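You operate a simulated robot arm through the tools that you are given. There is no shell and no other tool.

You are at the controls of a simulated robot arm. One attempt, no reset.

TASK
Flare a grommet of the size on the card with one stroke of the press.
Fine: depth dial at that size, press slide in for the stroke; leave the grommet in the die, slide in. Where these are worked on the way, their far stop is far enough and under half their travel is too little: press slide.

It is judged by the outcome, as a careful person would: the job done as asked, and still so three seconds after it is handed in. It fails if anything else is knocked over, pushed out of place, dropped, spilled or broken.

THE ROBOT
A 7-joint arm with a two-finger parallel gripper, fixed in place. Base frame: the origin is on the floor under the middle of its stand, x ahead of it, y to its left, z up; the work surface is at about z = 85. Units: cm, rad, N and s.
With the tool pointing down near the work surface it reaches from about 24 to 68 cm from the base axis. Its first joint turns from -1.152 to 1.152 rad. Payload 2.4 kg.
The TCP is the grasp point between the finger pads, 3 cm short of the fingertips. In the tool frame z runs along the fingers and y along their closing line. Largest opening 9.4 cm; finger width 2.8, thickness 1; the body of the gripper, 5 by 9.6 cm, starts 5.5 cm behind the TCP.
Orientation is told as [roll, pitch, yaw] about the base's x, y, z axes, in that order, counted from this pose: with the fingers straight down and closing along the base's y, the tool's x points along the base's -x, its y along +y and its z along -z.

THE INTERFACE
- The arm moves only by the tool send_rows. Its argument "motion" is a list of rows, each an object (a shift or turn left out is 0, a gripper value left out holds the last) with "slide": the shift along the tool's x, y, z in units of 200 mm (1.0 is 200 mm), a list of three; "rot": the turn, a rotation vector about the tool's x, y, z in units of 60 degrees (1.0 is 60 degrees), a list of three; "fingers": the opening, from 0 (shut) to 1 (fully open). In form: [{"slide": [x, y, z], "rot": [rx, ry, rz], "fingers": fingers}, ...]. A call has 1 to 20 rows; each row is the pose to reach, as a shift and turn from the pose commanded when the call began, along the tool's axes at that moment. A call with a number of a shift or a turn outside -1 to 1 is refused whole. Each row takes 0.2 s and may step no farther than 5 cm and 0.15 rad from the row before; otherwise, or with a gripper value out of range, the whole call is refused. A pose out of reach is approached as far as the arm can. The call stops where the force on the tool passes 90 N (or 10 N more than at its start, if that is more) or the arm is blocked; 0.2 s more then pass. The fingers move at their own pace (about 15.3 cm/s each) and stop on an object; they squeeze with about 24 N. The grip force told is the motor's: it shows also when the fingers shut on nothing. Time passes only in rows, and 0.2 s behind the last, so rows that repeat a pose let the fingers close. It gives the time, the measured TCP pose, the force on the tool (base axes), the opening and the grip force at its end, in the units of the frame above (readings bear some noise), with the torque about the TCP (base axes, N m) and any sound that the robot's microphone picked up.
- Cameras (640 x 400 px; columns grow to the right, rows downward): "scene" is fixed at [5.43, 49.41, 144.28]; the picture's right is [-0.51, -0.86, 0.00], its down [-0.49, 0.29, -0.82] and it looks along [0.71, -0.42, -0.57] (base axes); focal length 309 px, centre (320, 200). "wrist" rides on the gripper at [7.6, 1.4, -10.2] in the tool frame; the picture's right is [-0.18, 0.98, 0.00], its down [-0.75, -0.14, -0.64] and it looks along [-0.63, -0.12, 0.77] (tool axes); focal length 243 px, centre (320, 200).
- get_image(camera): a new picture of that camera. The clock stands still meanwhile.
- locate(camera, pixels): for up to 12 pixels [column, row] of the newest picture of that camera ("zoom" is the newest enlarged one), the place [x, y, z] in the base frame of the surface seen there, good to about 0.2 cm. The clock stands still meanwhile.
- inspect(camera, box): a new picture of the part [left, top, right, bottom] of that camera's present view, enlarged. The clock stands still meanwhile.
- finish_job(): hands the job in; it is judged then, once.

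Leave the gripper open and the arm clear of the work at the hand-in unless told otherwise.

The tools are called after "Request:" as a command line: name --argument value ..., lists and objects as JSON in quotes. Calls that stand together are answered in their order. send_rows: Moves the arm, as the interface text tells. Its arguments: {"type":"object","properties":{"motion":{"type":"array"}},"required":["motion"]} The other tools are called the same way: get_image (camera) takes a picture; locate (camera, pixels) gives the place of the surface under pixels of a picture; inspect (camera, box) takes an enlarged picture of a part of a camera's view; finish_job () hands the job in.

At the start:

```text
time_s: 0.0
tcp_pos: [36.71, 13.48, 126.54]
orientation: [0.0, 0.0, -0.001]
contact_force: [0.2, -1.3, 0.5]
wrist_torque: [-0.03, 0.04, -0.02]
gripper_width: 9.41
finger_force: 0.1
```

scene: 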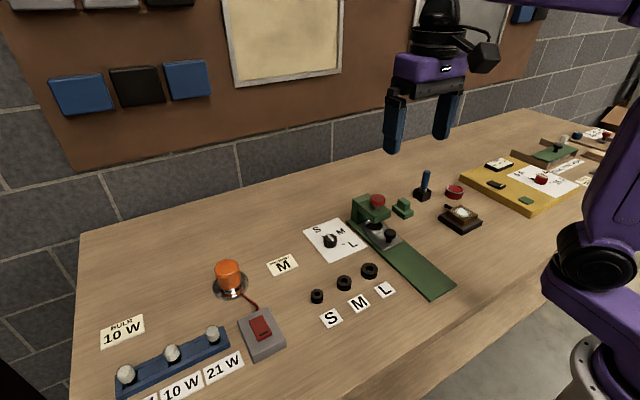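
wrist: 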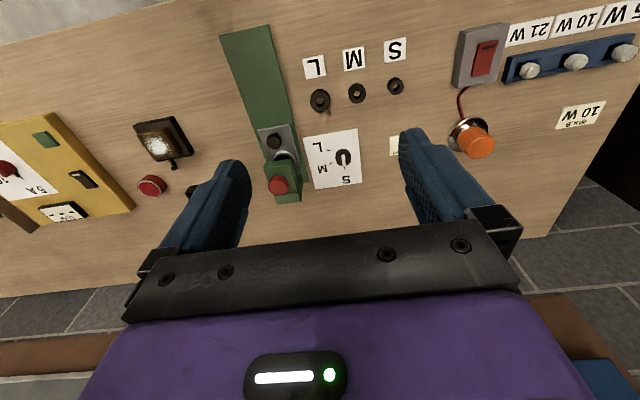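

The card near (283,264) seems to read "M". The press with its green rail, the dial on its S/M/L plate and three grommets sit in front. I'll look closer at these first.

Request:
inspect --camera "scene" --box '[250, 180, 470, 330]'

Request:
inspect --camera "wrist" --box '[210, 20, 430, 210]'

```text
2.67 times, centred on (360, 255) of scene
```

zoom: 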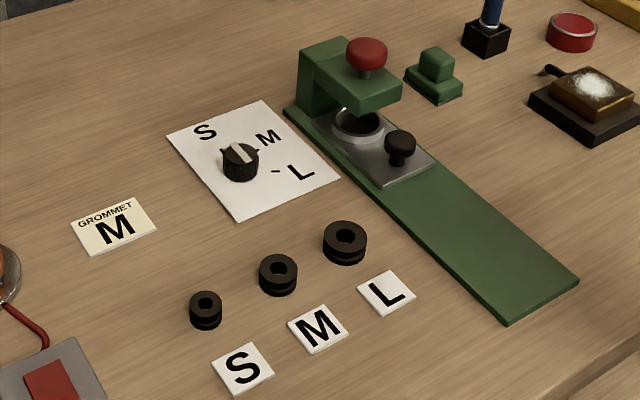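

```text
2.11 times, centred on (320, 115) of wrist
```

zoom: 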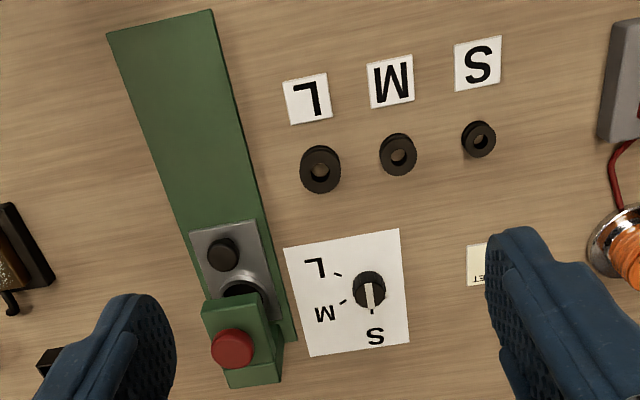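

The card reads "GROMMET M". The dial's pointer looks set to S, and the slide is in under the red-topped press head. I'll measure positions with locate next, after a fresh scene zoom.

Request:
inspect --camera "scene" --box '[290, 180, 470, 305]'

```text
3.20 times, centred on (380, 242) of scene
```

zoom: 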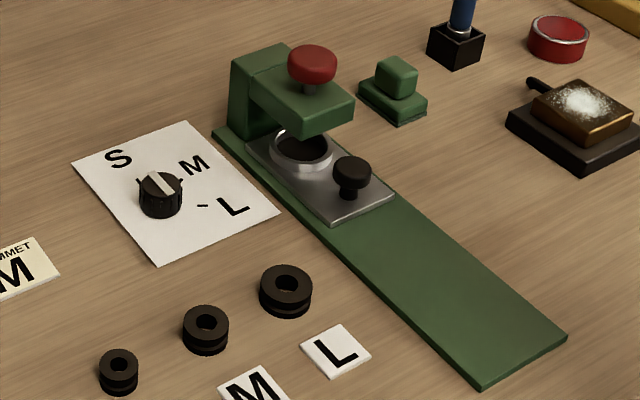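

I'll locate the dial (162,190), the slide knob (352,172), the die ring (302,148), the red plunger (312,60), the M grommet (206,325) and the rail corners in this zoom.

Request:
locate --camera "zoom" --pixels '[[162, 183], [150, 176], [171, 193], [352, 168], [302, 150], [312, 58], [348, 112], [206, 314], [389, 193], [333, 219], [565, 337], [482, 388]]'

Request:
locate --camera "zoom" --pixels '[[206, 323], [205, 350], [182, 330], [229, 330], [286, 285], [119, 360], [215, 135], [397, 65], [248, 155], [262, 80], [225, 165], [183, 125]]'

Request:
get_image --camera "wrist"

```text
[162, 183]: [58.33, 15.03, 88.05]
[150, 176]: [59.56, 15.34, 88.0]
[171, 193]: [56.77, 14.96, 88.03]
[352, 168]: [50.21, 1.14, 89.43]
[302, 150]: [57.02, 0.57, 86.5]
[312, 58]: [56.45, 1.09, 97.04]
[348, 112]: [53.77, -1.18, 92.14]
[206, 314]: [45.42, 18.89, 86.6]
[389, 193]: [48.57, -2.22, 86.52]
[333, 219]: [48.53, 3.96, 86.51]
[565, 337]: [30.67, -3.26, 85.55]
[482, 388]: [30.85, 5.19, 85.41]
```

```text
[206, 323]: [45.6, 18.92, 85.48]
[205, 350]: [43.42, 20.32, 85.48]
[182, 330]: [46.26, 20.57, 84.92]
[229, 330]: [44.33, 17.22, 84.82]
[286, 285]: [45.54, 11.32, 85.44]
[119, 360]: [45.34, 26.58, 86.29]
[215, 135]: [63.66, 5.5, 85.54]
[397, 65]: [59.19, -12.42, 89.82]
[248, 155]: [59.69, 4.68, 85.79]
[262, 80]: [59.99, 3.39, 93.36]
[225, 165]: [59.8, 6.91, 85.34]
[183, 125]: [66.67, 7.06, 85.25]
```

```text
taken
```

wrist: 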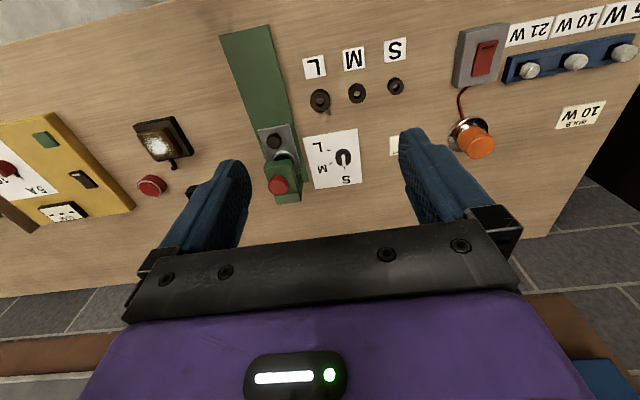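

The surface is at about z = 85. The dial top is near (58.3, 15.0, 88.0), the slide knob near (50.2, 1.1, 89.4), the plunger near (56.5, 1.1, 97) and the M grommet near (45, 19). I'll lower the arm to see the dial marks and grommets better through the wrist camera.

Request:
send_rows --motion '[{"slide": [-0.04, 0.0, 0.18]}, {"slide": [-0.08, 0.0, 0.38]}, {"slide": [-0.12, 0.0, 0.58]}, {"slide": [-0.16, 0.0, 0.78]}, {"slide": [-0.2, 0.0, 0.96]}, {"slide": [-0.2, 0.0, 0.96]}]'

Request:
get_image --camera "wrist"

```text
time_s: 1.4
tcp_pos: [40.81, 13.56, 107.19]
orientation: [0.0, -0.001, 0.001]
contact_force: [0.2, 0.3, -0.2]
wrist_torque: [0.03, -0.03, 0.0]
gripper_width: 9.38
finger_force: 0.1
```

```text
taken
```

wrist: 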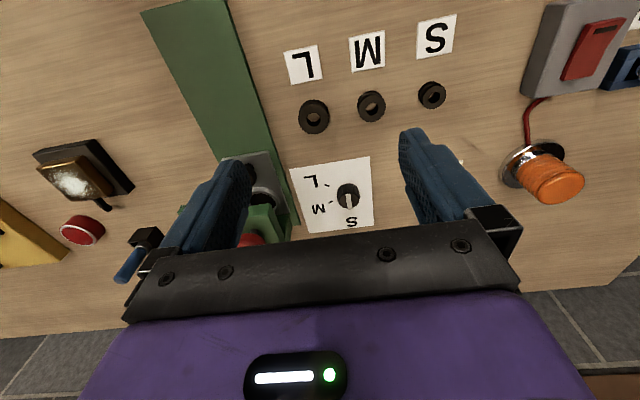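

The dial is at about (348,197) in the wrist picture. I'll zoom there to read the pointer and tick marks.

Request:
inspect --camera "wrist" --box '[285, 150, 381, 240]'

```text
4.44 times, centred on (333, 195) of wrist
```

zoom: 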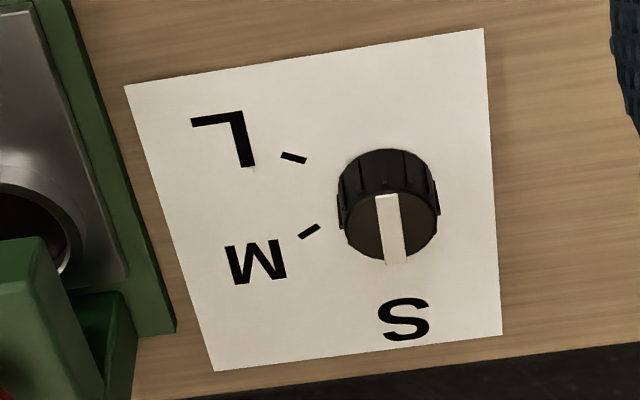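

The pointer bar runs from (386,197) to (396,262), toward S. I'll locate its ends, the two visible ticks and the letters.

Request:
locate --camera "zoom" --pixels '[[386, 198], [396, 261], [391, 230], [300, 236], [318, 227], [283, 156], [305, 161], [404, 320], [345, 225], [437, 225], [390, 150], [257, 262]]'

```text
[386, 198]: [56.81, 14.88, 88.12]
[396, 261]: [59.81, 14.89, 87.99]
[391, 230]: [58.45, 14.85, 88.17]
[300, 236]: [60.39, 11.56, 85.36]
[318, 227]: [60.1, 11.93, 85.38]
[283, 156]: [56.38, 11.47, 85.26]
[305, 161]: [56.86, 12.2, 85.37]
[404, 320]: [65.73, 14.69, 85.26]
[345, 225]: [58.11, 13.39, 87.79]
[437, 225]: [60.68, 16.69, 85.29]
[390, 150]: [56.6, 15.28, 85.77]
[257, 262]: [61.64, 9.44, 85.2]
```

The knob centre is about (58.35, 14.95) with the pointer along +x, at S. The M tick is about 59° clockwise from it, seen from above. I'll move above the dial with the fingers partly open.

Request:
send_rows --motion '[{"slide": [-0.175, 0.014, 0.1], "fingers": 0.65}, {"slide": [-0.35, 0.028, 0.2]}, {"slide": [-0.525, 0.042, 0.3]}, {"slide": [-0.7, 0.056, 0.4]}, {"slide": [-0.877, 0.0695, 0.5]}, {"slide": [-0.877, 0.0695, 0.6]}, {"slide": [-0.877, 0.0695, 0.6]}]'

Request:
get_image --camera "wrist"

Request:
get_image --camera "scene"

```text
time_s: 3.0
tcp_pos: [58.4, 15.09, 95.26]
orientation: [-0.001, 0.0, -0.001]
contact_force: [0.2, 0.5, 0.2]
wrist_torque: [-0.03, -0.02, 0.01]
gripper_width: 6.12
finger_force: 0.0
```

```text
taken
```

wrist: 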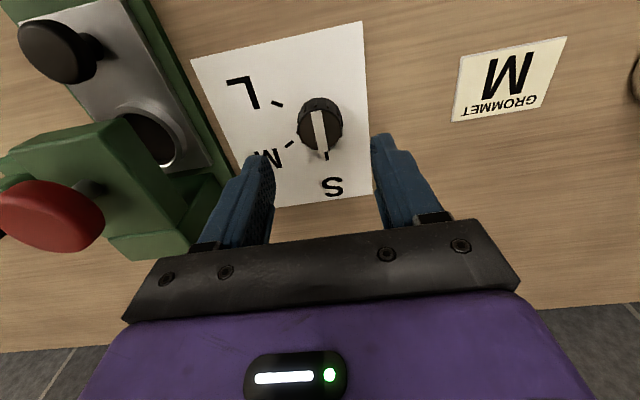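

```text
taken
```

scene: 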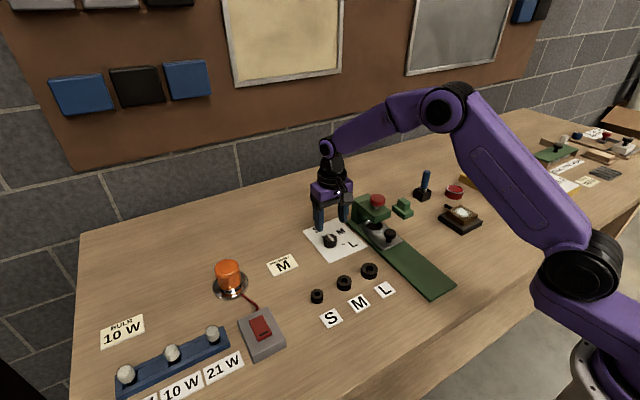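

I'm above the dial. I'll locate points on the knob again from this close view: top centre (320,132), the pointer ends, and the S tick at about (327,156).

Request:
locate --camera "wrist" --pixels '[[320, 132], [317, 113], [323, 150], [327, 157], [290, 144], [277, 102], [303, 130], [339, 127], [155, 140], [60, 50], [45, 210], [130, 205]]'

Request:
inspect --camera "wrist" --box '[260, 80, 380, 180]'

```text
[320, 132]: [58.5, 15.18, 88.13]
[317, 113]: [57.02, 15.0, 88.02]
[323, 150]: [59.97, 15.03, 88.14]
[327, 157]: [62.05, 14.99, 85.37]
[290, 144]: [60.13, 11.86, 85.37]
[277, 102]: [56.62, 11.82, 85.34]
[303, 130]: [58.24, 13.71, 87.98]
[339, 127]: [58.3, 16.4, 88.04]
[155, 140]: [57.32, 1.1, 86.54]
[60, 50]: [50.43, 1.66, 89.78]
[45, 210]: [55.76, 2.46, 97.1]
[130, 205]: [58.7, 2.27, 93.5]
```

```text
4.00 times, centred on (320, 130) of wrist
```

zoom: 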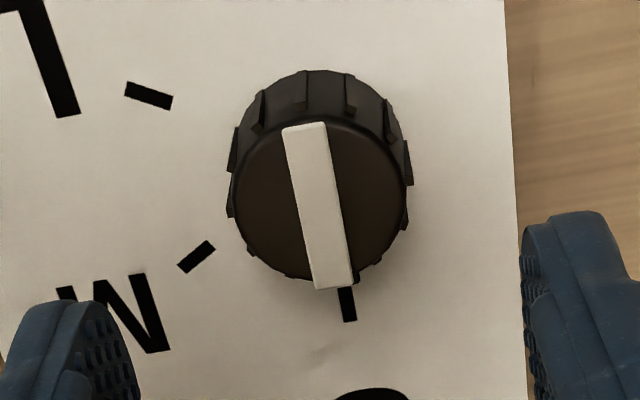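

The knob centre is (58.4, 15.05), right under the TCP. The ticks give S = 0°, M ≈ −60° and L ≈ −119°. I'll lower to z ≈ 88.7 and close on the knob.

Request:
send_rows --motion '[{"slide": [0, -0.002, 0.15], "fingers": 0.65}, {"slide": [0, -0.002, 0.26]}, {"slide": [0, -0.002, 0.325]}, {"slide": [0, -0.002, 0.325]}, {"slide": [0, -0.002, 0.325], "fingers": 0.0}, {"slide": [0, -0.002, 0.325], "fingers": 0.0}, {"slide": [0, -0.002, 0.325], "fingers": 0.0}]'

```text
time_s: 4.6
tcp_pos: [58.42, 15.04, 88.59]
orientation: [-0.001, 0.0, 0.0]
contact_force: [0.7, -1.3, -4.1]
wrist_torque: [-0.07, -0.22, -0.02]
gripper_width: 3.53
finger_force: 45.2
```

The knob is gripped at 3.5 cm wide. I'll turn 60° clockwise from above, which is +z in the tool frame.

Request:
send_rows --motion '[{"rot": [0, 0, 0.12]}, {"rot": [0, 0, 0.25]}, {"rot": [0, 0, 0.38]}, {"rot": [0, 0, 0.51]}, {"rot": [0, 0, 0.64]}, {"rot": [0, 0, 0.77]}, {"rot": [0, 0, 0.89]}, {"rot": [0, 0, 1.0]}, {"rot": [0, 0, 1.0]}]'

Request:
get_image --camera "wrist"

```text
time_s: 6.6
tcp_pos: [58.37, 15.05, 88.78]
orientation: [0.008, 0.001, -1.047]
contact_force: [18.8, 21.7, -22.5]
wrist_torque: [0.33, -0.67, 0.04]
gripper_width: 3.54
finger_force: 45.2
```

```text
taken
```

wrist: 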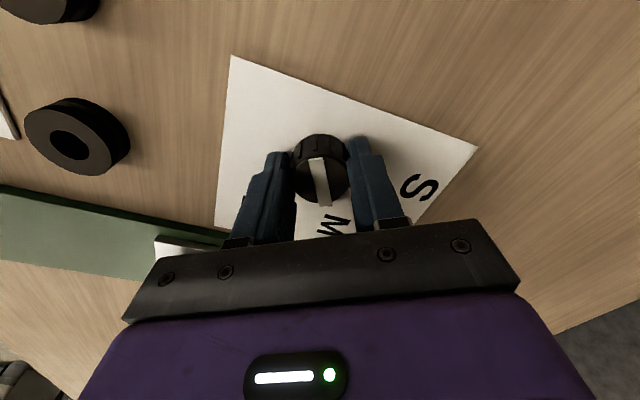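

The white pointer now points at M. I'll open the fingers and rise straight up to check it.

Request:
send_rows --motion '[{"slide": [0, 0, 0], "fingers": 0.65}, {"slide": [0, 0, 0], "fingers": 0.65}, {"slide": [0, 0, -0.15]}, {"slide": [0, 0, -0.35]}, {"slide": [0, 0, -0.35]}]'

Request:
get_image --camera "wrist"

Request:
inspect --camera "wrist" --box '[260, 80, 380, 180]'

```text
time_s: 7.8
tcp_pos: [58.18, 14.92, 95.72]
orientation: [0.001, 0.0, -1.046]
contact_force: [-0.1, 0.1, 0.1]
wrist_torque: [0.0, -0.03, -0.01]
gripper_width: 6.1
finger_force: 0.0
```

```text
taken
```

wrist: 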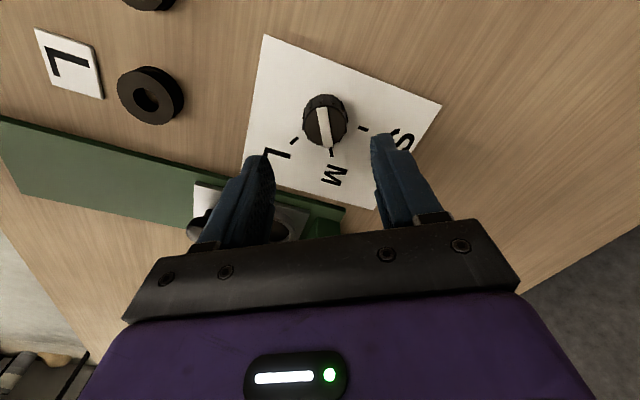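

```text
4.00 times, centred on (320, 130) of wrist
```

zoom: 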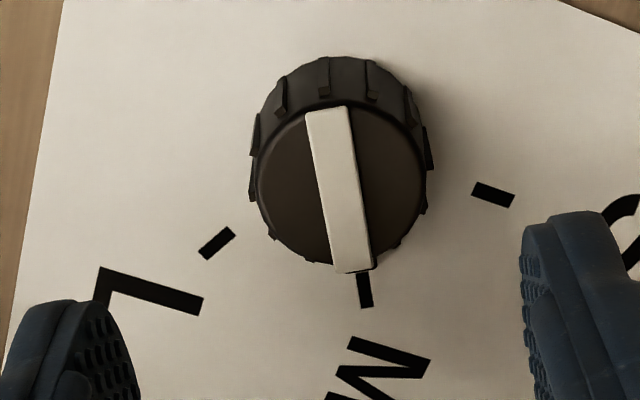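

The pointer is exactly on the M tick. I'll rise and turn the tool back to yaw 0.

Request:
send_rows --motion '[{"slide": [0, 0, -0.1], "rot": [0, 0, -0.13]}, {"slide": [0, 0, -0.2], "rot": [0, 0, -0.26]}, {"slide": [0, 0, -0.3], "rot": [0, 0, -0.39]}, {"slide": [0, 0, -0.4], "rot": [0, 0, -0.52]}, {"slide": [0, 0, -0.4], "rot": [0, 0, -0.65]}, {"slide": [0, 0, -0.4], "rot": [0, 0, -0.78]}, {"slide": [0, 0, -0.4], "rot": [0, 0, -0.9]}, {"slide": [0, 0, -0.4], "rot": [0, 0, -1.0]}, {"slide": [0, 0, -0.4], "rot": [0, 0, -1.0]}]'

```text
time_s: 9.8
tcp_pos: [58.16, 14.89, 103.82]
orientation: [0.0, 0.0, 0.0]
contact_force: [0.8, -0.1, -0.2]
wrist_torque: [-0.02, -0.02, -0.01]
gripper_width: 6.1
finger_force: 0.2
```

Now I'll move to about (47, 1.2, 104), high above the rail, to look at the slide knob and die.

Request:
send_rows --motion '[{"slide": [0.14, -0.17, 0]}, {"slide": [0.28, -0.34, 0]}, {"slide": [0.42, -0.51, 0]}, {"slide": [0.558, -0.685, 0]}, {"slide": [0.558, -0.685, 0]}]'

Request:
get_image --camera "wrist"

Request:
inspect --camera "scene" --box '[320, 170, 440, 250]'

```text
time_s: 11.0
tcp_pos: [47.02, 1.38, 103.51]
orientation: [0.002, 0.0, 0.001]
contact_force: [0.7, 0.0, -0.4]
wrist_torque: [-0.02, -0.02, -0.02]
gripper_width: 6.11
finger_force: 0.2
```

```text
taken
```

wrist: 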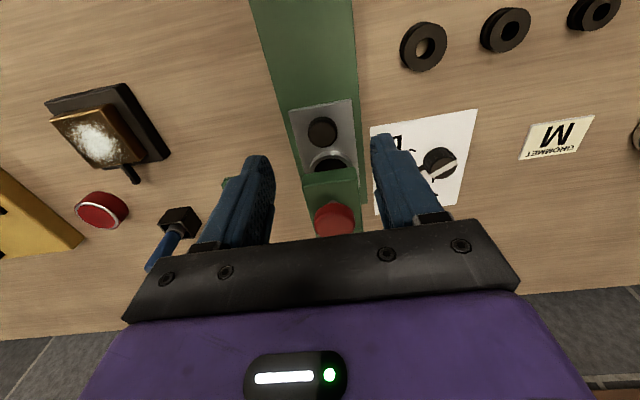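

```text
5.00 times, centred on (380, 210) of scene
```

zoom: 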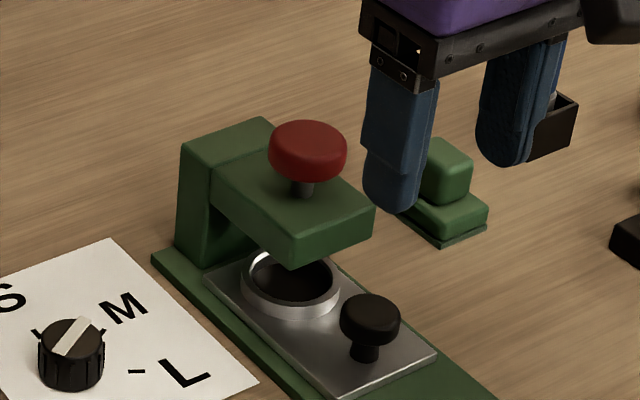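

I'll locate the slide knob (370,315), the head front edge, the plate corners and the die in this zoom, plus matching points in the wrist view.

Request:
locate --camera "zoom" --pixels '[[370, 310], [345, 310], [396, 312], [366, 355], [290, 275], [245, 285], [338, 298], [294, 260], [374, 210], [308, 135], [434, 352], [338, 397]]'

Request:
locate --camera "wrist" --pixels '[[322, 130], [322, 118], [311, 132], [334, 130], [328, 162], [352, 100], [290, 108], [333, 215], [330, 172], [305, 180], [357, 175], [505, 30]]'

```text
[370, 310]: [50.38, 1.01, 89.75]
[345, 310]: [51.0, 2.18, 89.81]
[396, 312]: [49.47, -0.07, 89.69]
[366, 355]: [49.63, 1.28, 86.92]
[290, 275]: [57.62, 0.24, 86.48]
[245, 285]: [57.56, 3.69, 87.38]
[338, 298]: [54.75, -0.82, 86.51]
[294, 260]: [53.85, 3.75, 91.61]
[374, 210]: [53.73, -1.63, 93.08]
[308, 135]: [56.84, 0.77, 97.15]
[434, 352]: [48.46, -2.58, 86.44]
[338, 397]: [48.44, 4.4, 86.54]
```

```text
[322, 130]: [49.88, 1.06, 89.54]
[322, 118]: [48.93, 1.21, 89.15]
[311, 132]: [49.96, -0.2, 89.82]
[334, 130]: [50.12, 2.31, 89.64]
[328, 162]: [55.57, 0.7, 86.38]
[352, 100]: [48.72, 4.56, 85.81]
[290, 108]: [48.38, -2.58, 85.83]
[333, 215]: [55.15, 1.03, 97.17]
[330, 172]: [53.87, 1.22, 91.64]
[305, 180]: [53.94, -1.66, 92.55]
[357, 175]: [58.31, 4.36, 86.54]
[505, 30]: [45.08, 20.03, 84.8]
```

The slide knob head is about 2.4 cm wide, centred near (50.1, 1.05) with its top at z = 89.8. The head's front edge is at x = 53.8, so the gripper clears it. I'll descend to z ≈ 90.0 and grip the knob.

Request:
send_rows --motion '[{"slide": [-0.075, -0.008, 0.15]}, {"slide": [-0.149, -0.0165, 0.32]}, {"slide": [-0.149, -0.0165, 0.5]}, {"slide": [-0.149, -0.0165, 0.6]}, {"slide": [-0.149, -0.0165, 0.675]}, {"slide": [-0.149, -0.0165, 0.675]}]'

Request:
get_image --camera "wrist"

Request:
inspect --camera "scene" --box '[320, 170, 440, 250]'

```text
time_s: 12.4
tcp_pos: [50.13, 0.83, 90.19]
orientation: [0.001, 0.001, -0.001]
contact_force: [-0.2, 0.5, 0.4]
wrist_torque: [0.01, -0.02, -0.02]
gripper_width: 6.13
finger_force: 0.0
```

```text
taken
```

wrist: 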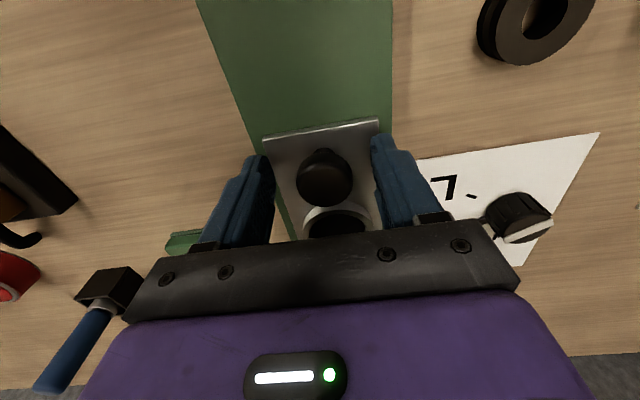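

```text
5.00 times, centred on (380, 210) of scene
```

zoom: 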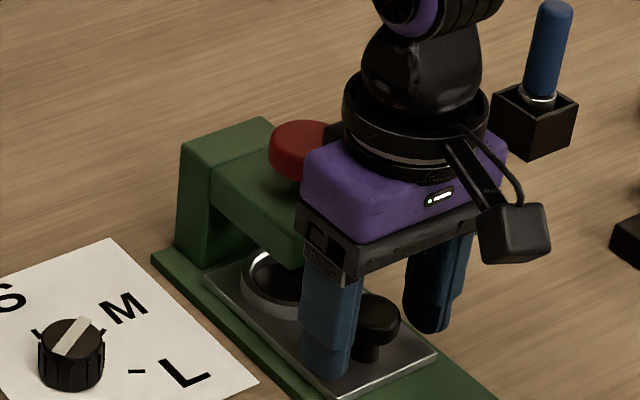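

The knob is between the pads and the gripper body is clear of the press head. I'll close the fingers.

Request:
send_rows --motion '[{"slide": [0, 0, 0], "fingers": 0.0}, {"slide": [0, 0, 0], "fingers": 0.0}, {"slide": [0, 0, 0], "fingers": 0.0}]'

```text
time_s: 13.2
tcp_pos: [50.05, 0.91, 90.18]
orientation: [0.0, 0.001, 0.004]
contact_force: [0.1, 14.1, -6.0]
wrist_torque: [-0.01, -0.44, 0.1]
gripper_width: 3.18
finger_force: 45.1
```

I have a firm grip on the knob. I'll pull the slide out toward −x in small steps, then look.

Request:
send_rows --motion '[{"slide": [0.03, 0.005, 0]}, {"slide": [0.08, 0.005, 0]}, {"slide": [0.15, 0.005, 0]}, {"slide": [0.22, 0.005, 0]}, {"slide": [0.3, 0.005, 0]}, {"slide": [0.38, 0.005, 0]}, {"slide": [0.46, 0.005, 0]}, {"slide": [0.5, 0.005, 0]}, {"slide": [0.5, 0.005, 0]}]'

Request:
get_image --camera "scene"

Request:
get_image --camera "wrist"

```text
time_s: 15.2
tcp_pos: [40.14, 0.93, 90.17]
orientation: [0.0, 0.001, -0.001]
contact_force: [-0.1, 13.9, -20.7]
wrist_torque: [0.28, 0.89, -0.06]
gripper_width: 3.16
finger_force: 45.0
```

```text
taken
```

scene: 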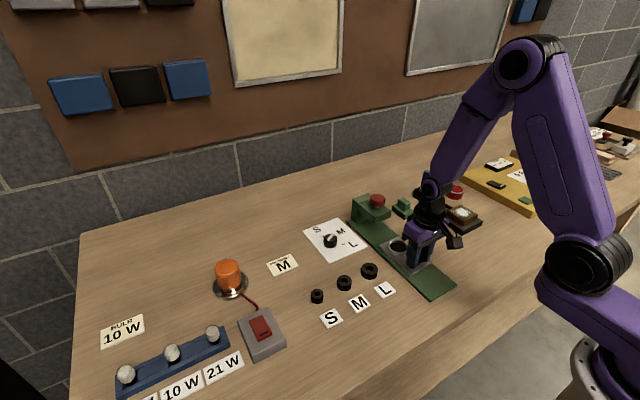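

```text
taken
```

wrist: 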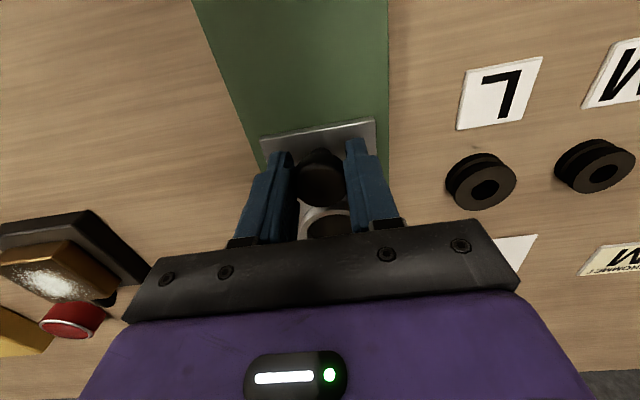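

The slide has come out 10 cm without resistance. I'll keep pulling gently to find its out stop.

Request:
send_rows --motion '[{"slide": [0.04, 0.003, 0]}, {"slide": [0.08, 0.003, 0]}, {"slide": [0.12, 0.003, 0]}, {"slide": [0.16, 0.003, 0]}, {"slide": [0.2, 0.003, 0]}, {"slide": [0.2, 0.003, 0]}]'

Request:
inspect --camera "scene" --box '[330, 180, 480, 305]'

```text
time_s: 16.6
tcp_pos: [37.05, 0.92, 90.32]
orientation: [0.0, -0.031, 0.001]
contact_force: [34.9, 8.1, 23.2]
wrist_torque: [0.3, -0.66, 0.05]
gripper_width: 3.19
finger_force: 44.5
```

```text
3.20 times, centred on (405, 242) of scene
```

zoom: 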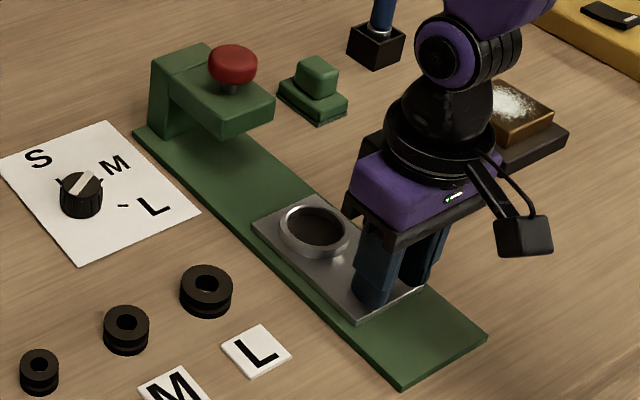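

The slide hit its out stop at x ≈ 37.1, about 13 cm of travel. I'll relieve the pull, open the fingers and rise.

Request:
send_rows --motion '[{"slide": [-0.02, 0, 0]}, {"slide": [-0.04, 0, 0]}, {"slide": [-0.04, 0, 0], "fingers": 0.65}, {"slide": [-0.04, 0, 0], "fingers": 0.65}, {"slide": [-0.04, 0, -0.1], "fingers": 0.65}, {"slide": [-0.04, 0, -0.3], "fingers": 0.65}, {"slide": [-0.04, 0, -0.5], "fingers": 0.65}, {"slide": [-0.04, 0, -0.7], "fingers": 0.65}, {"slide": [-0.04, 0, -0.7], "fingers": 0.65}]'

Request:
inspect --camera "scene" --box '[330, 180, 480, 305]'

Request:
get_image --camera "wrist"

```text
time_s: 18.6
tcp_pos: [36.9, 1.03, 104.5]
orientation: [0.0, 0.001, 0.001]
contact_force: [-0.7, -0.2, 0.3]
wrist_torque: [0.01, -0.04, -0.02]
gripper_width: 6.14
finger_force: 0.2
```

```text
3.20 times, centred on (405, 242) of scene
```

zoom: 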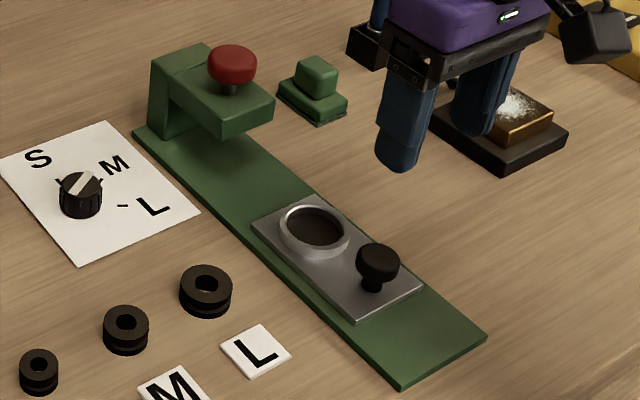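

```text
taken
```

wrist: 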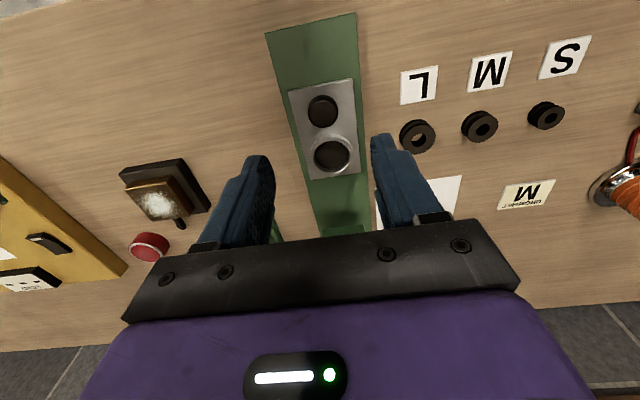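

The slide is fully out and the die ring is open at zoom (314,228). I'll locate the die ring rim and the M grommet's edges.

Request:
locate --camera "zoom" --pixels '[[314, 230], [283, 228], [346, 235], [310, 197], [318, 255], [126, 316], [106, 322], [147, 322], [126, 308], [127, 327], [118, 340], [128, 352]]'

Request:
inspect --camera "wrist" --box '[280, 70, 370, 190]'

```text
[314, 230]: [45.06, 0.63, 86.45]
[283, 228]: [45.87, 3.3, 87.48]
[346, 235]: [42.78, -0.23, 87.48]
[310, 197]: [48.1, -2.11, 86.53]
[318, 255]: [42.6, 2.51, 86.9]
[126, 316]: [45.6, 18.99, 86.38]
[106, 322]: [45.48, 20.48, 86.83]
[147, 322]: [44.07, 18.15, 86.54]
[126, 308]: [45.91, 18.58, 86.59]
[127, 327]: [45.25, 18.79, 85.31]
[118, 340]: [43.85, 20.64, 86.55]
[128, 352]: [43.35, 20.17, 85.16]
```

```text
3.33 times, centred on (325, 130) of wrist
```

zoom: 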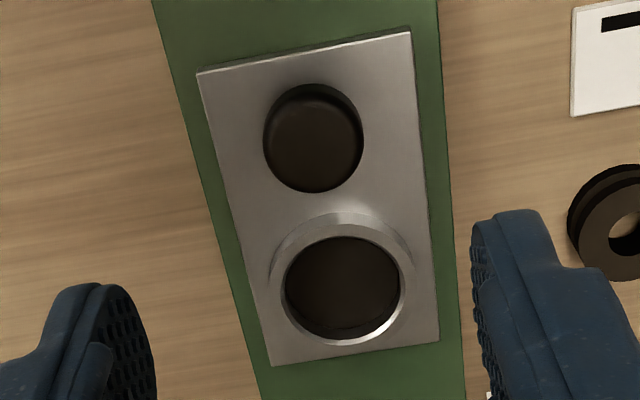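

I'll locate the die's inner rim and floor in this wrist zoom.

Request:
locate --camera "zoom" --pixels '[[340, 288], [284, 290], [403, 282], [335, 236], [350, 345], [340, 222], [270, 275], [412, 265], [313, 140], [340, 262], [340, 310], [395, 320]]'

```text
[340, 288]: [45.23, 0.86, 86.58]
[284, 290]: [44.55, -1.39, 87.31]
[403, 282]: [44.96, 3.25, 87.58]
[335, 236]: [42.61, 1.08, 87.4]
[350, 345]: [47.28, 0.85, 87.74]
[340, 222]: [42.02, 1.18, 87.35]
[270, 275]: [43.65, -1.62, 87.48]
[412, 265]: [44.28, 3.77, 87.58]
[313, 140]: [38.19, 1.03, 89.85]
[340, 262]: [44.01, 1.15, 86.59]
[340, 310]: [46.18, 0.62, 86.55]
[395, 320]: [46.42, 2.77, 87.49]
```

The die recess is centred near (44.95, 0.95), about 4.6 cm across, with its floor at z ≈ 86.5 and rim at z ≈ 87.5. I'll move above the M grommet, around (45, 19.2), to get its exact position.

Request:
send_rows --motion '[{"slide": [-0.08, 0.18, 0.05], "fingers": 0.58}, {"slide": [-0.16, 0.36, 0.1]}, {"slide": [-0.24, 0.54, 0.17]}, {"slide": [-0.32, 0.72, 0.25]}, {"slide": [-0.405, 0.9, 0.33]}, {"slide": [-0.405, 0.9, 0.37]}, {"slide": [-0.405, 0.9, 0.37]}]'

Request:
inspect --camera "wrist" --box '[230, 40, 410, 200]'

Request:
inspect --camera "scene" --box '[300, 250, 400, 320]'

```text
time_s: 20.2
tcp_pos: [44.9, 19.09, 96.89]
orientation: [0.0, 0.002, 0.0]
contact_force: [-0.1, -0.3, -0.3]
wrist_torque: [-0.01, 0.01, -0.02]
gripper_width: 5.42
finger_force: 0.1
```

```text
2.50 times, centred on (320, 120) of wrist
```

zoom: 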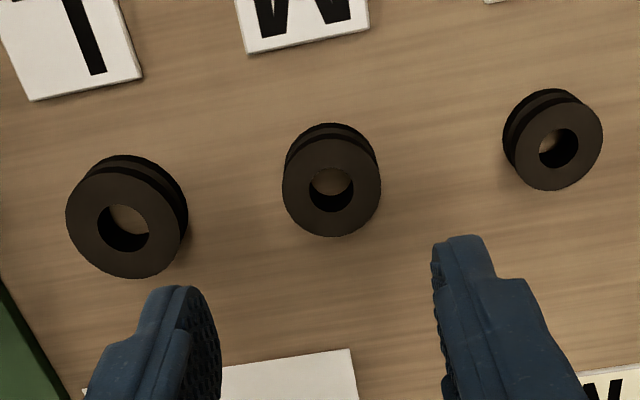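

```text
5.71 times, centred on (350, 285) of scene
```

zoom: 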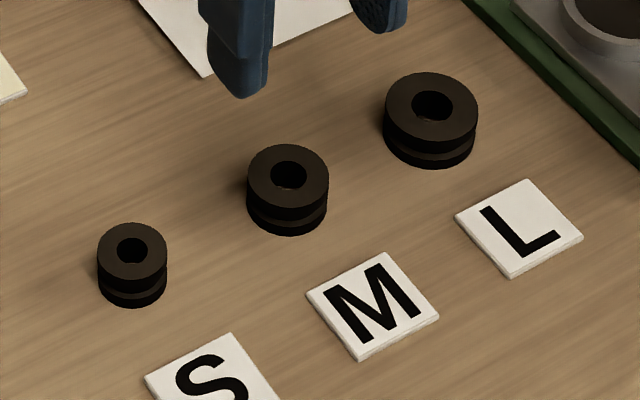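

The M grommet, between S and L and in line with the "M" tag, is at (288,175) in this scene zoom. I'll locate its top rim.

Request:
locate --camera "zoom" --pixels '[[262, 175], [315, 175], [288, 152], [288, 200], [288, 148], [250, 172], [325, 180], [270, 195], [308, 195], [288, 225], [288, 215], [310, 155]]'

Request:
get_image --camera "wrist"

Request:
locate --camera "wrist" --pixels '[[310, 123], [334, 121], [322, 107], [323, 130], [306, 122], [342, 118], [325, 133], [320, 110], [335, 128], [312, 112], [326, 115], [340, 125]]'

```text
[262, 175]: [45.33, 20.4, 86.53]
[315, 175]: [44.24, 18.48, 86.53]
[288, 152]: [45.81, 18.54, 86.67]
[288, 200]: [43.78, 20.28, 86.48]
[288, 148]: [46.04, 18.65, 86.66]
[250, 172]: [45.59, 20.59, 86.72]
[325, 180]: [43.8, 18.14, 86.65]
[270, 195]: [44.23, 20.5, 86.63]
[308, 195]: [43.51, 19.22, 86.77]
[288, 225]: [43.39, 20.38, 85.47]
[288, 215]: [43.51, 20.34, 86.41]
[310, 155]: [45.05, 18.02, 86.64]
```

```text
taken
```

wrist: 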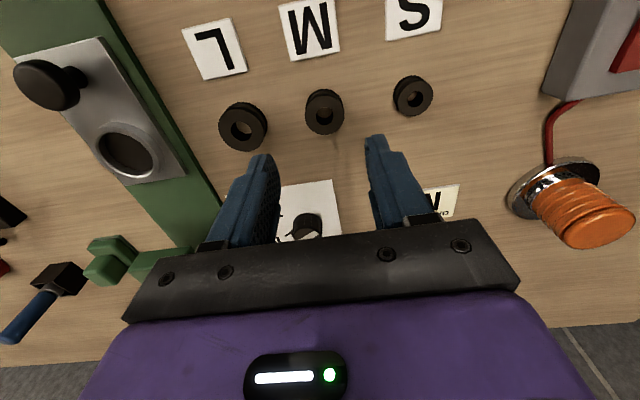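

```text
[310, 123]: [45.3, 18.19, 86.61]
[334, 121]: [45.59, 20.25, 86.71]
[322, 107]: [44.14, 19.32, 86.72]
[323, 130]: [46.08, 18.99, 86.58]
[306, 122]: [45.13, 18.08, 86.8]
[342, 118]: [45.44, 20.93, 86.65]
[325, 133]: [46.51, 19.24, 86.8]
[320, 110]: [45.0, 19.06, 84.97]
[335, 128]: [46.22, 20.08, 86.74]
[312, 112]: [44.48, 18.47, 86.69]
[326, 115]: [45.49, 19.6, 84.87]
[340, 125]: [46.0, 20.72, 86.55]
```

From the close view, the M grommet's top is centred at about (44.9, 19.4), about 3.35 cm across with its top at z = 86.65. The fingers must stay above the die rim later, so I'll grip only its upper 0.6 cm (TCP z ≈ 89.05). I'll descend with the fingers open.

Request:
send_rows --motion '[{"slide": [0, 0.0155, 0.1], "fingers": 0.58}, {"slide": [0, 0.0155, 0.25]}, {"slide": [0, 0.0155, 0.35]}, {"slide": [0, 0.0155, 0.39]}, {"slide": [0, 0.0155, 0.39]}]'

Request:
inspect --camera "scene" --box '[300, 240, 400, 310]'

Request:
inspect --camera "wrist" --box '[230, 80, 410, 240]'

```text
time_s: 21.4
tcp_pos: [44.93, 19.25, 89.1]
orientation: [0.001, 0.0, 0.0]
contact_force: [0.4, -0.1, -0.3]
wrist_torque: [-0.01, 0.02, 0.03]
gripper_width: 5.47
finger_force: 0.1
```

```text
5.71 times, centred on (350, 275) of scene
```

zoom: 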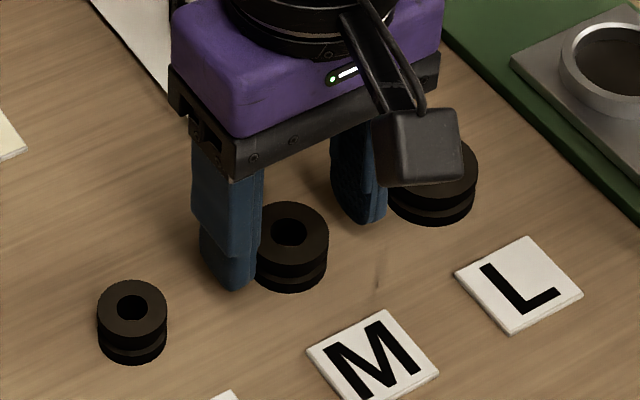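

```text
2.50 times, centred on (320, 160) of wrist
```

zoom: 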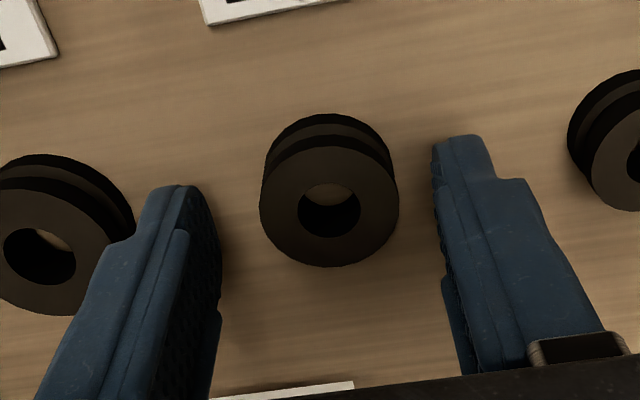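

The grommet sits nearly centred between the pads, and the L and S grommets are clear. I'll nudge 0.1 cm in +y and close on it.

Request:
send_rows --motion '[{"slide": [0, 0.006, 0], "fingers": 0.58}, {"slide": [0, 0.006, 0], "fingers": 0.45}, {"slide": [0, 0.006, 0], "fingers": 0.38}, {"slide": [0, 0.006, 0], "fingers": 0.2}, {"slide": [0, 0.006, 0], "fingers": 0.2}, {"slide": [0, 0.006, 0], "fingers": 0.2}]'

Request:
inspect --camera "scene" --box '[300, 240, 400, 310]'

Request:
inspect --camera "wrist" --box '[230, 80, 410, 240]'

```text
time_s: 22.8
tcp_pos: [45.0, 19.43, 89.16]
orientation: [0.0, 0.001, 0.001]
contact_force: [-0.2, 0.6, 0.8]
wrist_torque: [0.02, -0.02, 0.01]
gripper_width: 3.24
finger_force: 24.1
```

```text
5.71 times, centred on (350, 275) of scene
```

zoom: 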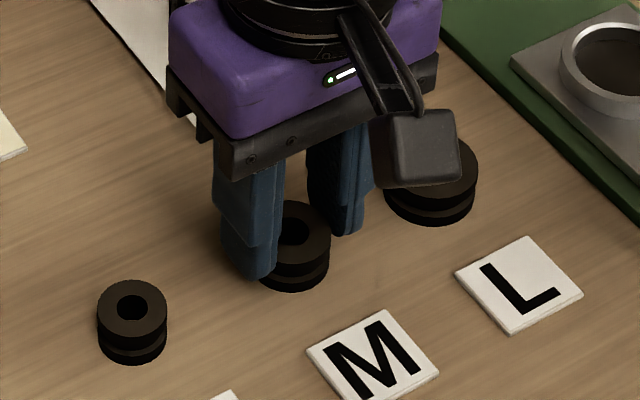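

```text
2.50 times, centred on (320, 160) of wrist
```

zoom: 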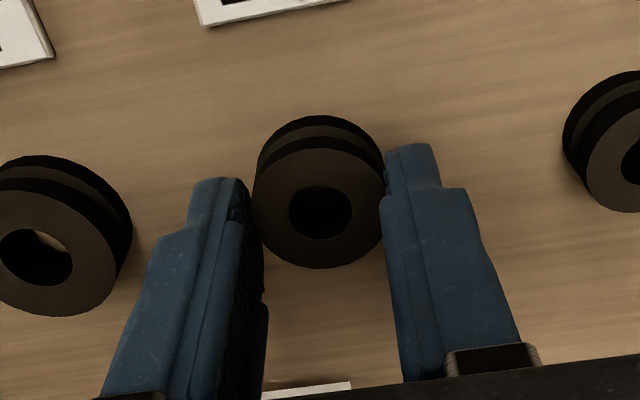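

The grommet is held at 3.24 cm wide. I'll lift it gently and check that it's secure and level.

Request:
send_rows --motion '[{"slide": [0, 0, -0.03]}, {"slide": [0, 0, -0.1]}, {"slide": [0, 0, -0.2]}, {"slide": [0, 0, -0.3]}, {"slide": [0, 0, -0.3]}]'

Request:
inspect --camera "scene" --box '[300, 220, 400, 310]'

Request:
inspect --camera "wrist" --box '[230, 80, 410, 240]'

```text
time_s: 24.0
tcp_pos: [45.02, 19.54, 95.12]
orientation: [0.0, -0.001, 0.002]
contact_force: [0.1, 0.1, 0.7]
wrist_torque: [0.02, 0.01, -0.01]
gripper_width: 1.88
finger_force: 0.1
```

```text
4.44 times, centred on (350, 265) of scene
```

zoom: 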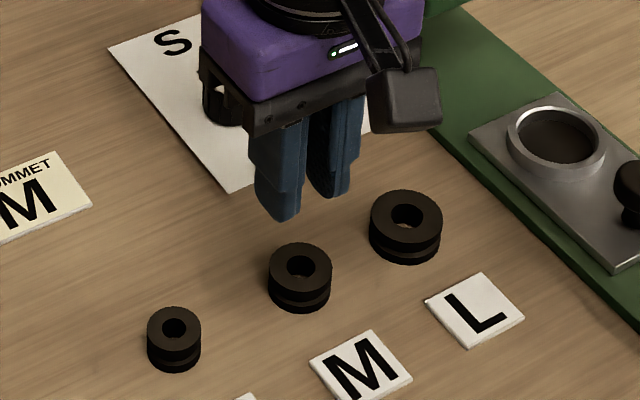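

```text
2.50 times, centred on (320, 160) of wrist
```

zoom: 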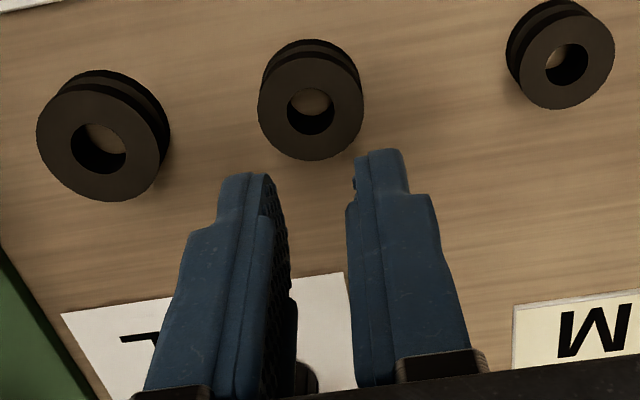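

The grip was too shallow and too light. The grommet slipped out and is still standing upright on the table. I'll measure it again, then grip deeper and with full squeeze.

Request:
locate --camera "zoom" --pixels '[[258, 105], [364, 105], [311, 60], [311, 158], [270, 130], [350, 130], [285, 75], [340, 75], [310, 143], [310, 100]]'

Request:
get_image --camera "scene"

```text
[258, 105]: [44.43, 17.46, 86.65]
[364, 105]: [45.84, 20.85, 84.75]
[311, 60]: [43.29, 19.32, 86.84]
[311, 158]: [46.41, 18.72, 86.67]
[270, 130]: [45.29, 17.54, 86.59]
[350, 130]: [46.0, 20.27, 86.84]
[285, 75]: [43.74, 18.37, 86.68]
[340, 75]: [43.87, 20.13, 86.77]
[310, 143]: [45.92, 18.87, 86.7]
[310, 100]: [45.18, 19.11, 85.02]
```

```text
taken
```

scene: 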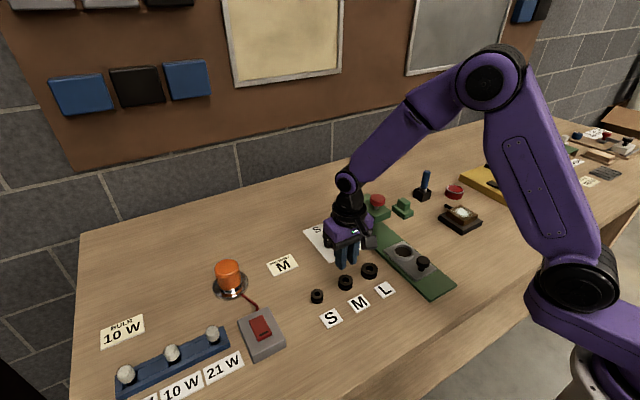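

The grommet's centre is now about (44.85, 19.2). I'll open, re-centre, descend to TCP z ≈ 88.6 for about 1 cm of overlap, and close fully.

Request:
send_rows --motion '[{"slide": [0.0075, -0.015, 0], "fingers": 0.58}, {"slide": [0.0075, -0.015, 0.0], "fingers": 0.58}, {"slide": [0.0075, -0.015, 0.15], "fingers": 0.58}, {"slide": [0.0075, -0.015, 0.27], "fingers": 0.58}, {"slide": [0.0075, -0.015, 0.325], "fingers": 0.58}, {"slide": [0.0075, -0.015, 0.325], "fingers": 0.58}]'

Request:
inspect --camera "wrist" --box '[230, 80, 410, 240]'

```text
time_s: 25.4
tcp_pos: [44.75, 19.15, 88.51]
orientation: [0.001, -0.001, 0.0]
contact_force: [0.0, 0.1, 0.3]
wrist_torque: [0.0, -0.02, 0.01]
gripper_width: 5.44
finger_force: 0.0
```

```text
2.50 times, centred on (320, 160) of wrist
```

zoom: 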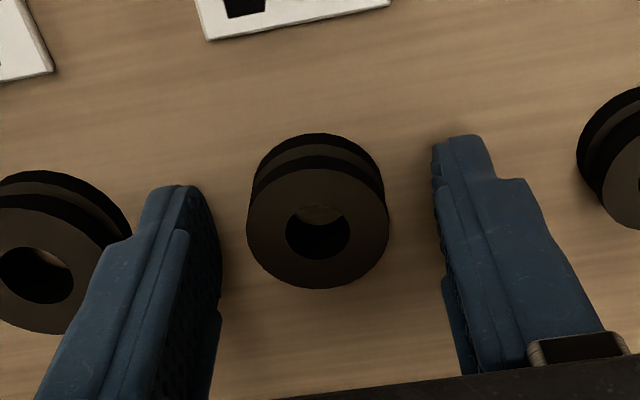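

The grommet centre is about 0.19 cm in +x and 0.14 cm in −y from the TCP. I'll correct that and close fully.

Request:
send_rows --motion '[{"slide": [-0.009, -0.006, 0], "fingers": 0.58}, {"slide": [-0.009, -0.006, 0], "fingers": 0.45}, {"slide": [-0.009, -0.006, 0], "fingers": 0.38}, {"slide": [-0.009, -0.006, 0], "fingers": 0.0}, {"slide": [-0.009, -0.006, 0], "fingers": 0.0}, {"slide": [-0.009, -0.006, 0], "fingers": 0.0}]'

Request:
inspect --camera "wrist" --box '[230, 80, 410, 240]'

```text
time_s: 26.8
tcp_pos: [45.1, 19.13, 88.56]
orientation: [-0.001, 0.001, 0.0]
contact_force: [0.6, 0.5, -0.1]
wrist_torque: [0.02, -0.01, 0.01]
gripper_width: 3.23
finger_force: 24.0
```

```text
2.50 times, centred on (320, 160) of wrist
```

zoom: 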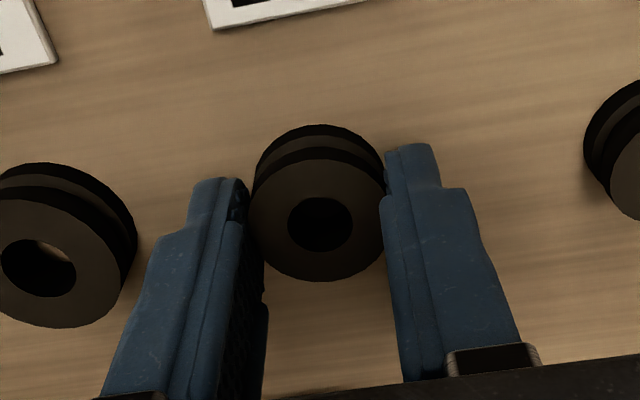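

It's gripped at 3.23 cm with a deeper overlap. I'll lift 1 cm slowly and check the width.

Request:
send_rows --motion '[{"slide": [0, 0, -0.01], "fingers": 0.0}, {"slide": [0, 0, -0.02]}, {"slide": [0, 0, -0.035]}, {"slide": [0, 0, -0.05]}, {"slide": [0, 0, -0.05]}]'

Request:
inspect --camera "scene" --box '[300, 220, 400, 310]'

Request:
inspect --camera "wrist" --box '[230, 80, 410, 240]'

```text
time_s: 28.0
tcp_pos: [44.86, 19.01, 89.51]
orientation: [0.0, 0.001, 0.002]
contact_force: [0.5, 0.6, -0.4]
wrist_torque: [0.02, -0.01, -0.04]
gripper_width: 3.23
finger_force: 23.9
```

```text
4.44 times, centred on (350, 265) of scene
```

zoom: 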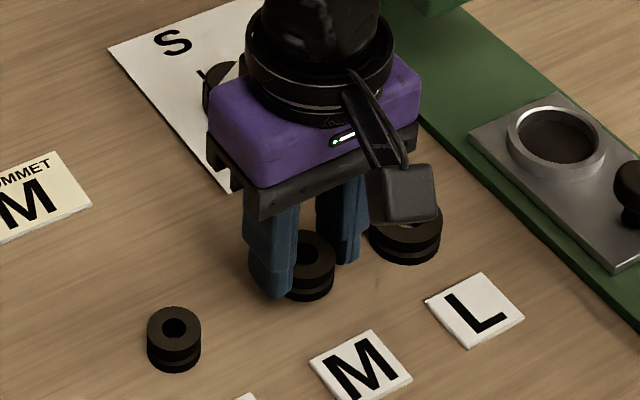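

```text
2.50 times, centred on (320, 160) of wrist
```

zoom: 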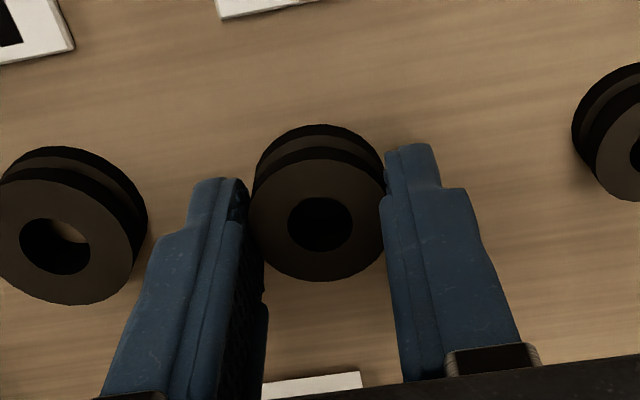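

The grommet lifted and is held steady. I'll raise it to clear everything and carry it smoothly toward the die.

Request:
send_rows --motion '[{"slide": [0, 0, -0.06], "fingers": 0.0}, {"slide": [0, 0, -0.16]}, {"slide": [0, 0, -0.26]}, {"slide": [0, 0, -0.36]}, {"slide": [0, -0.05, -0.4]}, {"slide": [0, -0.15, -0.4]}, {"slide": [0, -0.26, -0.4]}, {"slide": [0, -0.37, -0.4]}, {"slide": [0, -0.48, -0.4]}, {"slide": [0, -0.59, -0.4]}, {"slide": [0, -0.7, -0.4]}, {"slide": [0, -0.8, -0.4]}, {"slide": [0, -0.87, -0.4]}, {"slide": [0, -0.9, -0.4]}, {"slide": [0, -0.9, -0.4]}]'

Request:
get_image --camera "wrist"

Request:
inspect --camera "scene" --box '[330, 180, 480, 305]'

```text
time_s: 31.2
tcp_pos: [45.06, 0.91, 97.55]
orientation: [0.0, 0.0, 0.001]
contact_force: [-0.4, -0.3, 0.0]
wrist_torque: [-0.02, -0.05, -0.01]
gripper_width: 3.25
finger_force: 24.1
```

```text
taken
```

wrist: 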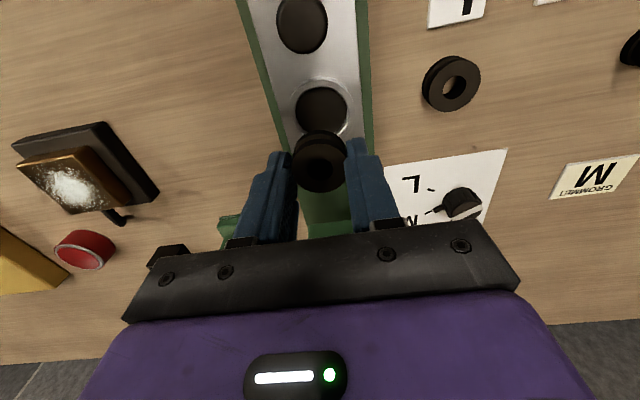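

```text
3.20 times, centred on (405, 242) of scene
```

zoom: 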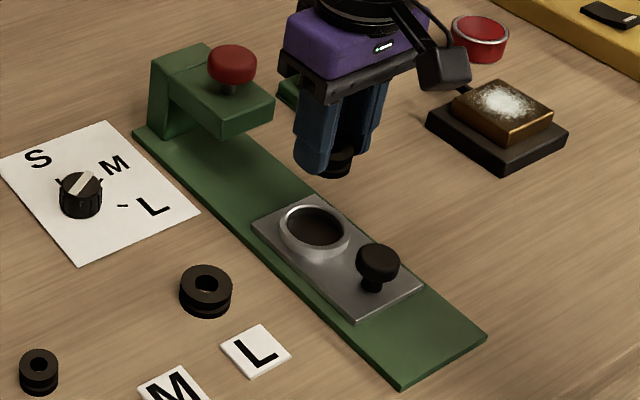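

The grommet is still held over the die. I'll zoom the wrist view to compare the ring and grommet positions.

Request:
inspect --camera "wrist" --box '[250, 60, 390, 200]'

Request:
locate --camera "zoom" --pixels '[[248, 135], [395, 130], [322, 75], [320, 140], [283, 180], [385, 165], [320, 60], [240, 120], [405, 110], [318, 110]]'

```text
2.86 times, centred on (320, 130) of wrist
```

zoom: 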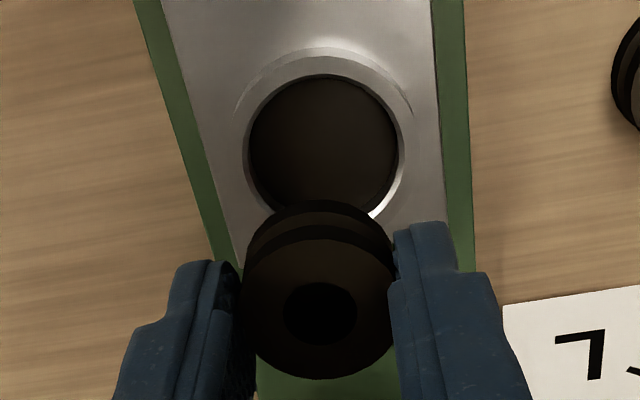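

```text
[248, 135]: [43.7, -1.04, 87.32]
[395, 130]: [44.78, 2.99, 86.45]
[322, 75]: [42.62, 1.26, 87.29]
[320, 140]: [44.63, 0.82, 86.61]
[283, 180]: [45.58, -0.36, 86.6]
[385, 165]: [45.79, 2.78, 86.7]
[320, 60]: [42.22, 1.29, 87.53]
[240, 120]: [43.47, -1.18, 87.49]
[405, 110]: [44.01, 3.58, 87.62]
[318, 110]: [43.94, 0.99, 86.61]
```

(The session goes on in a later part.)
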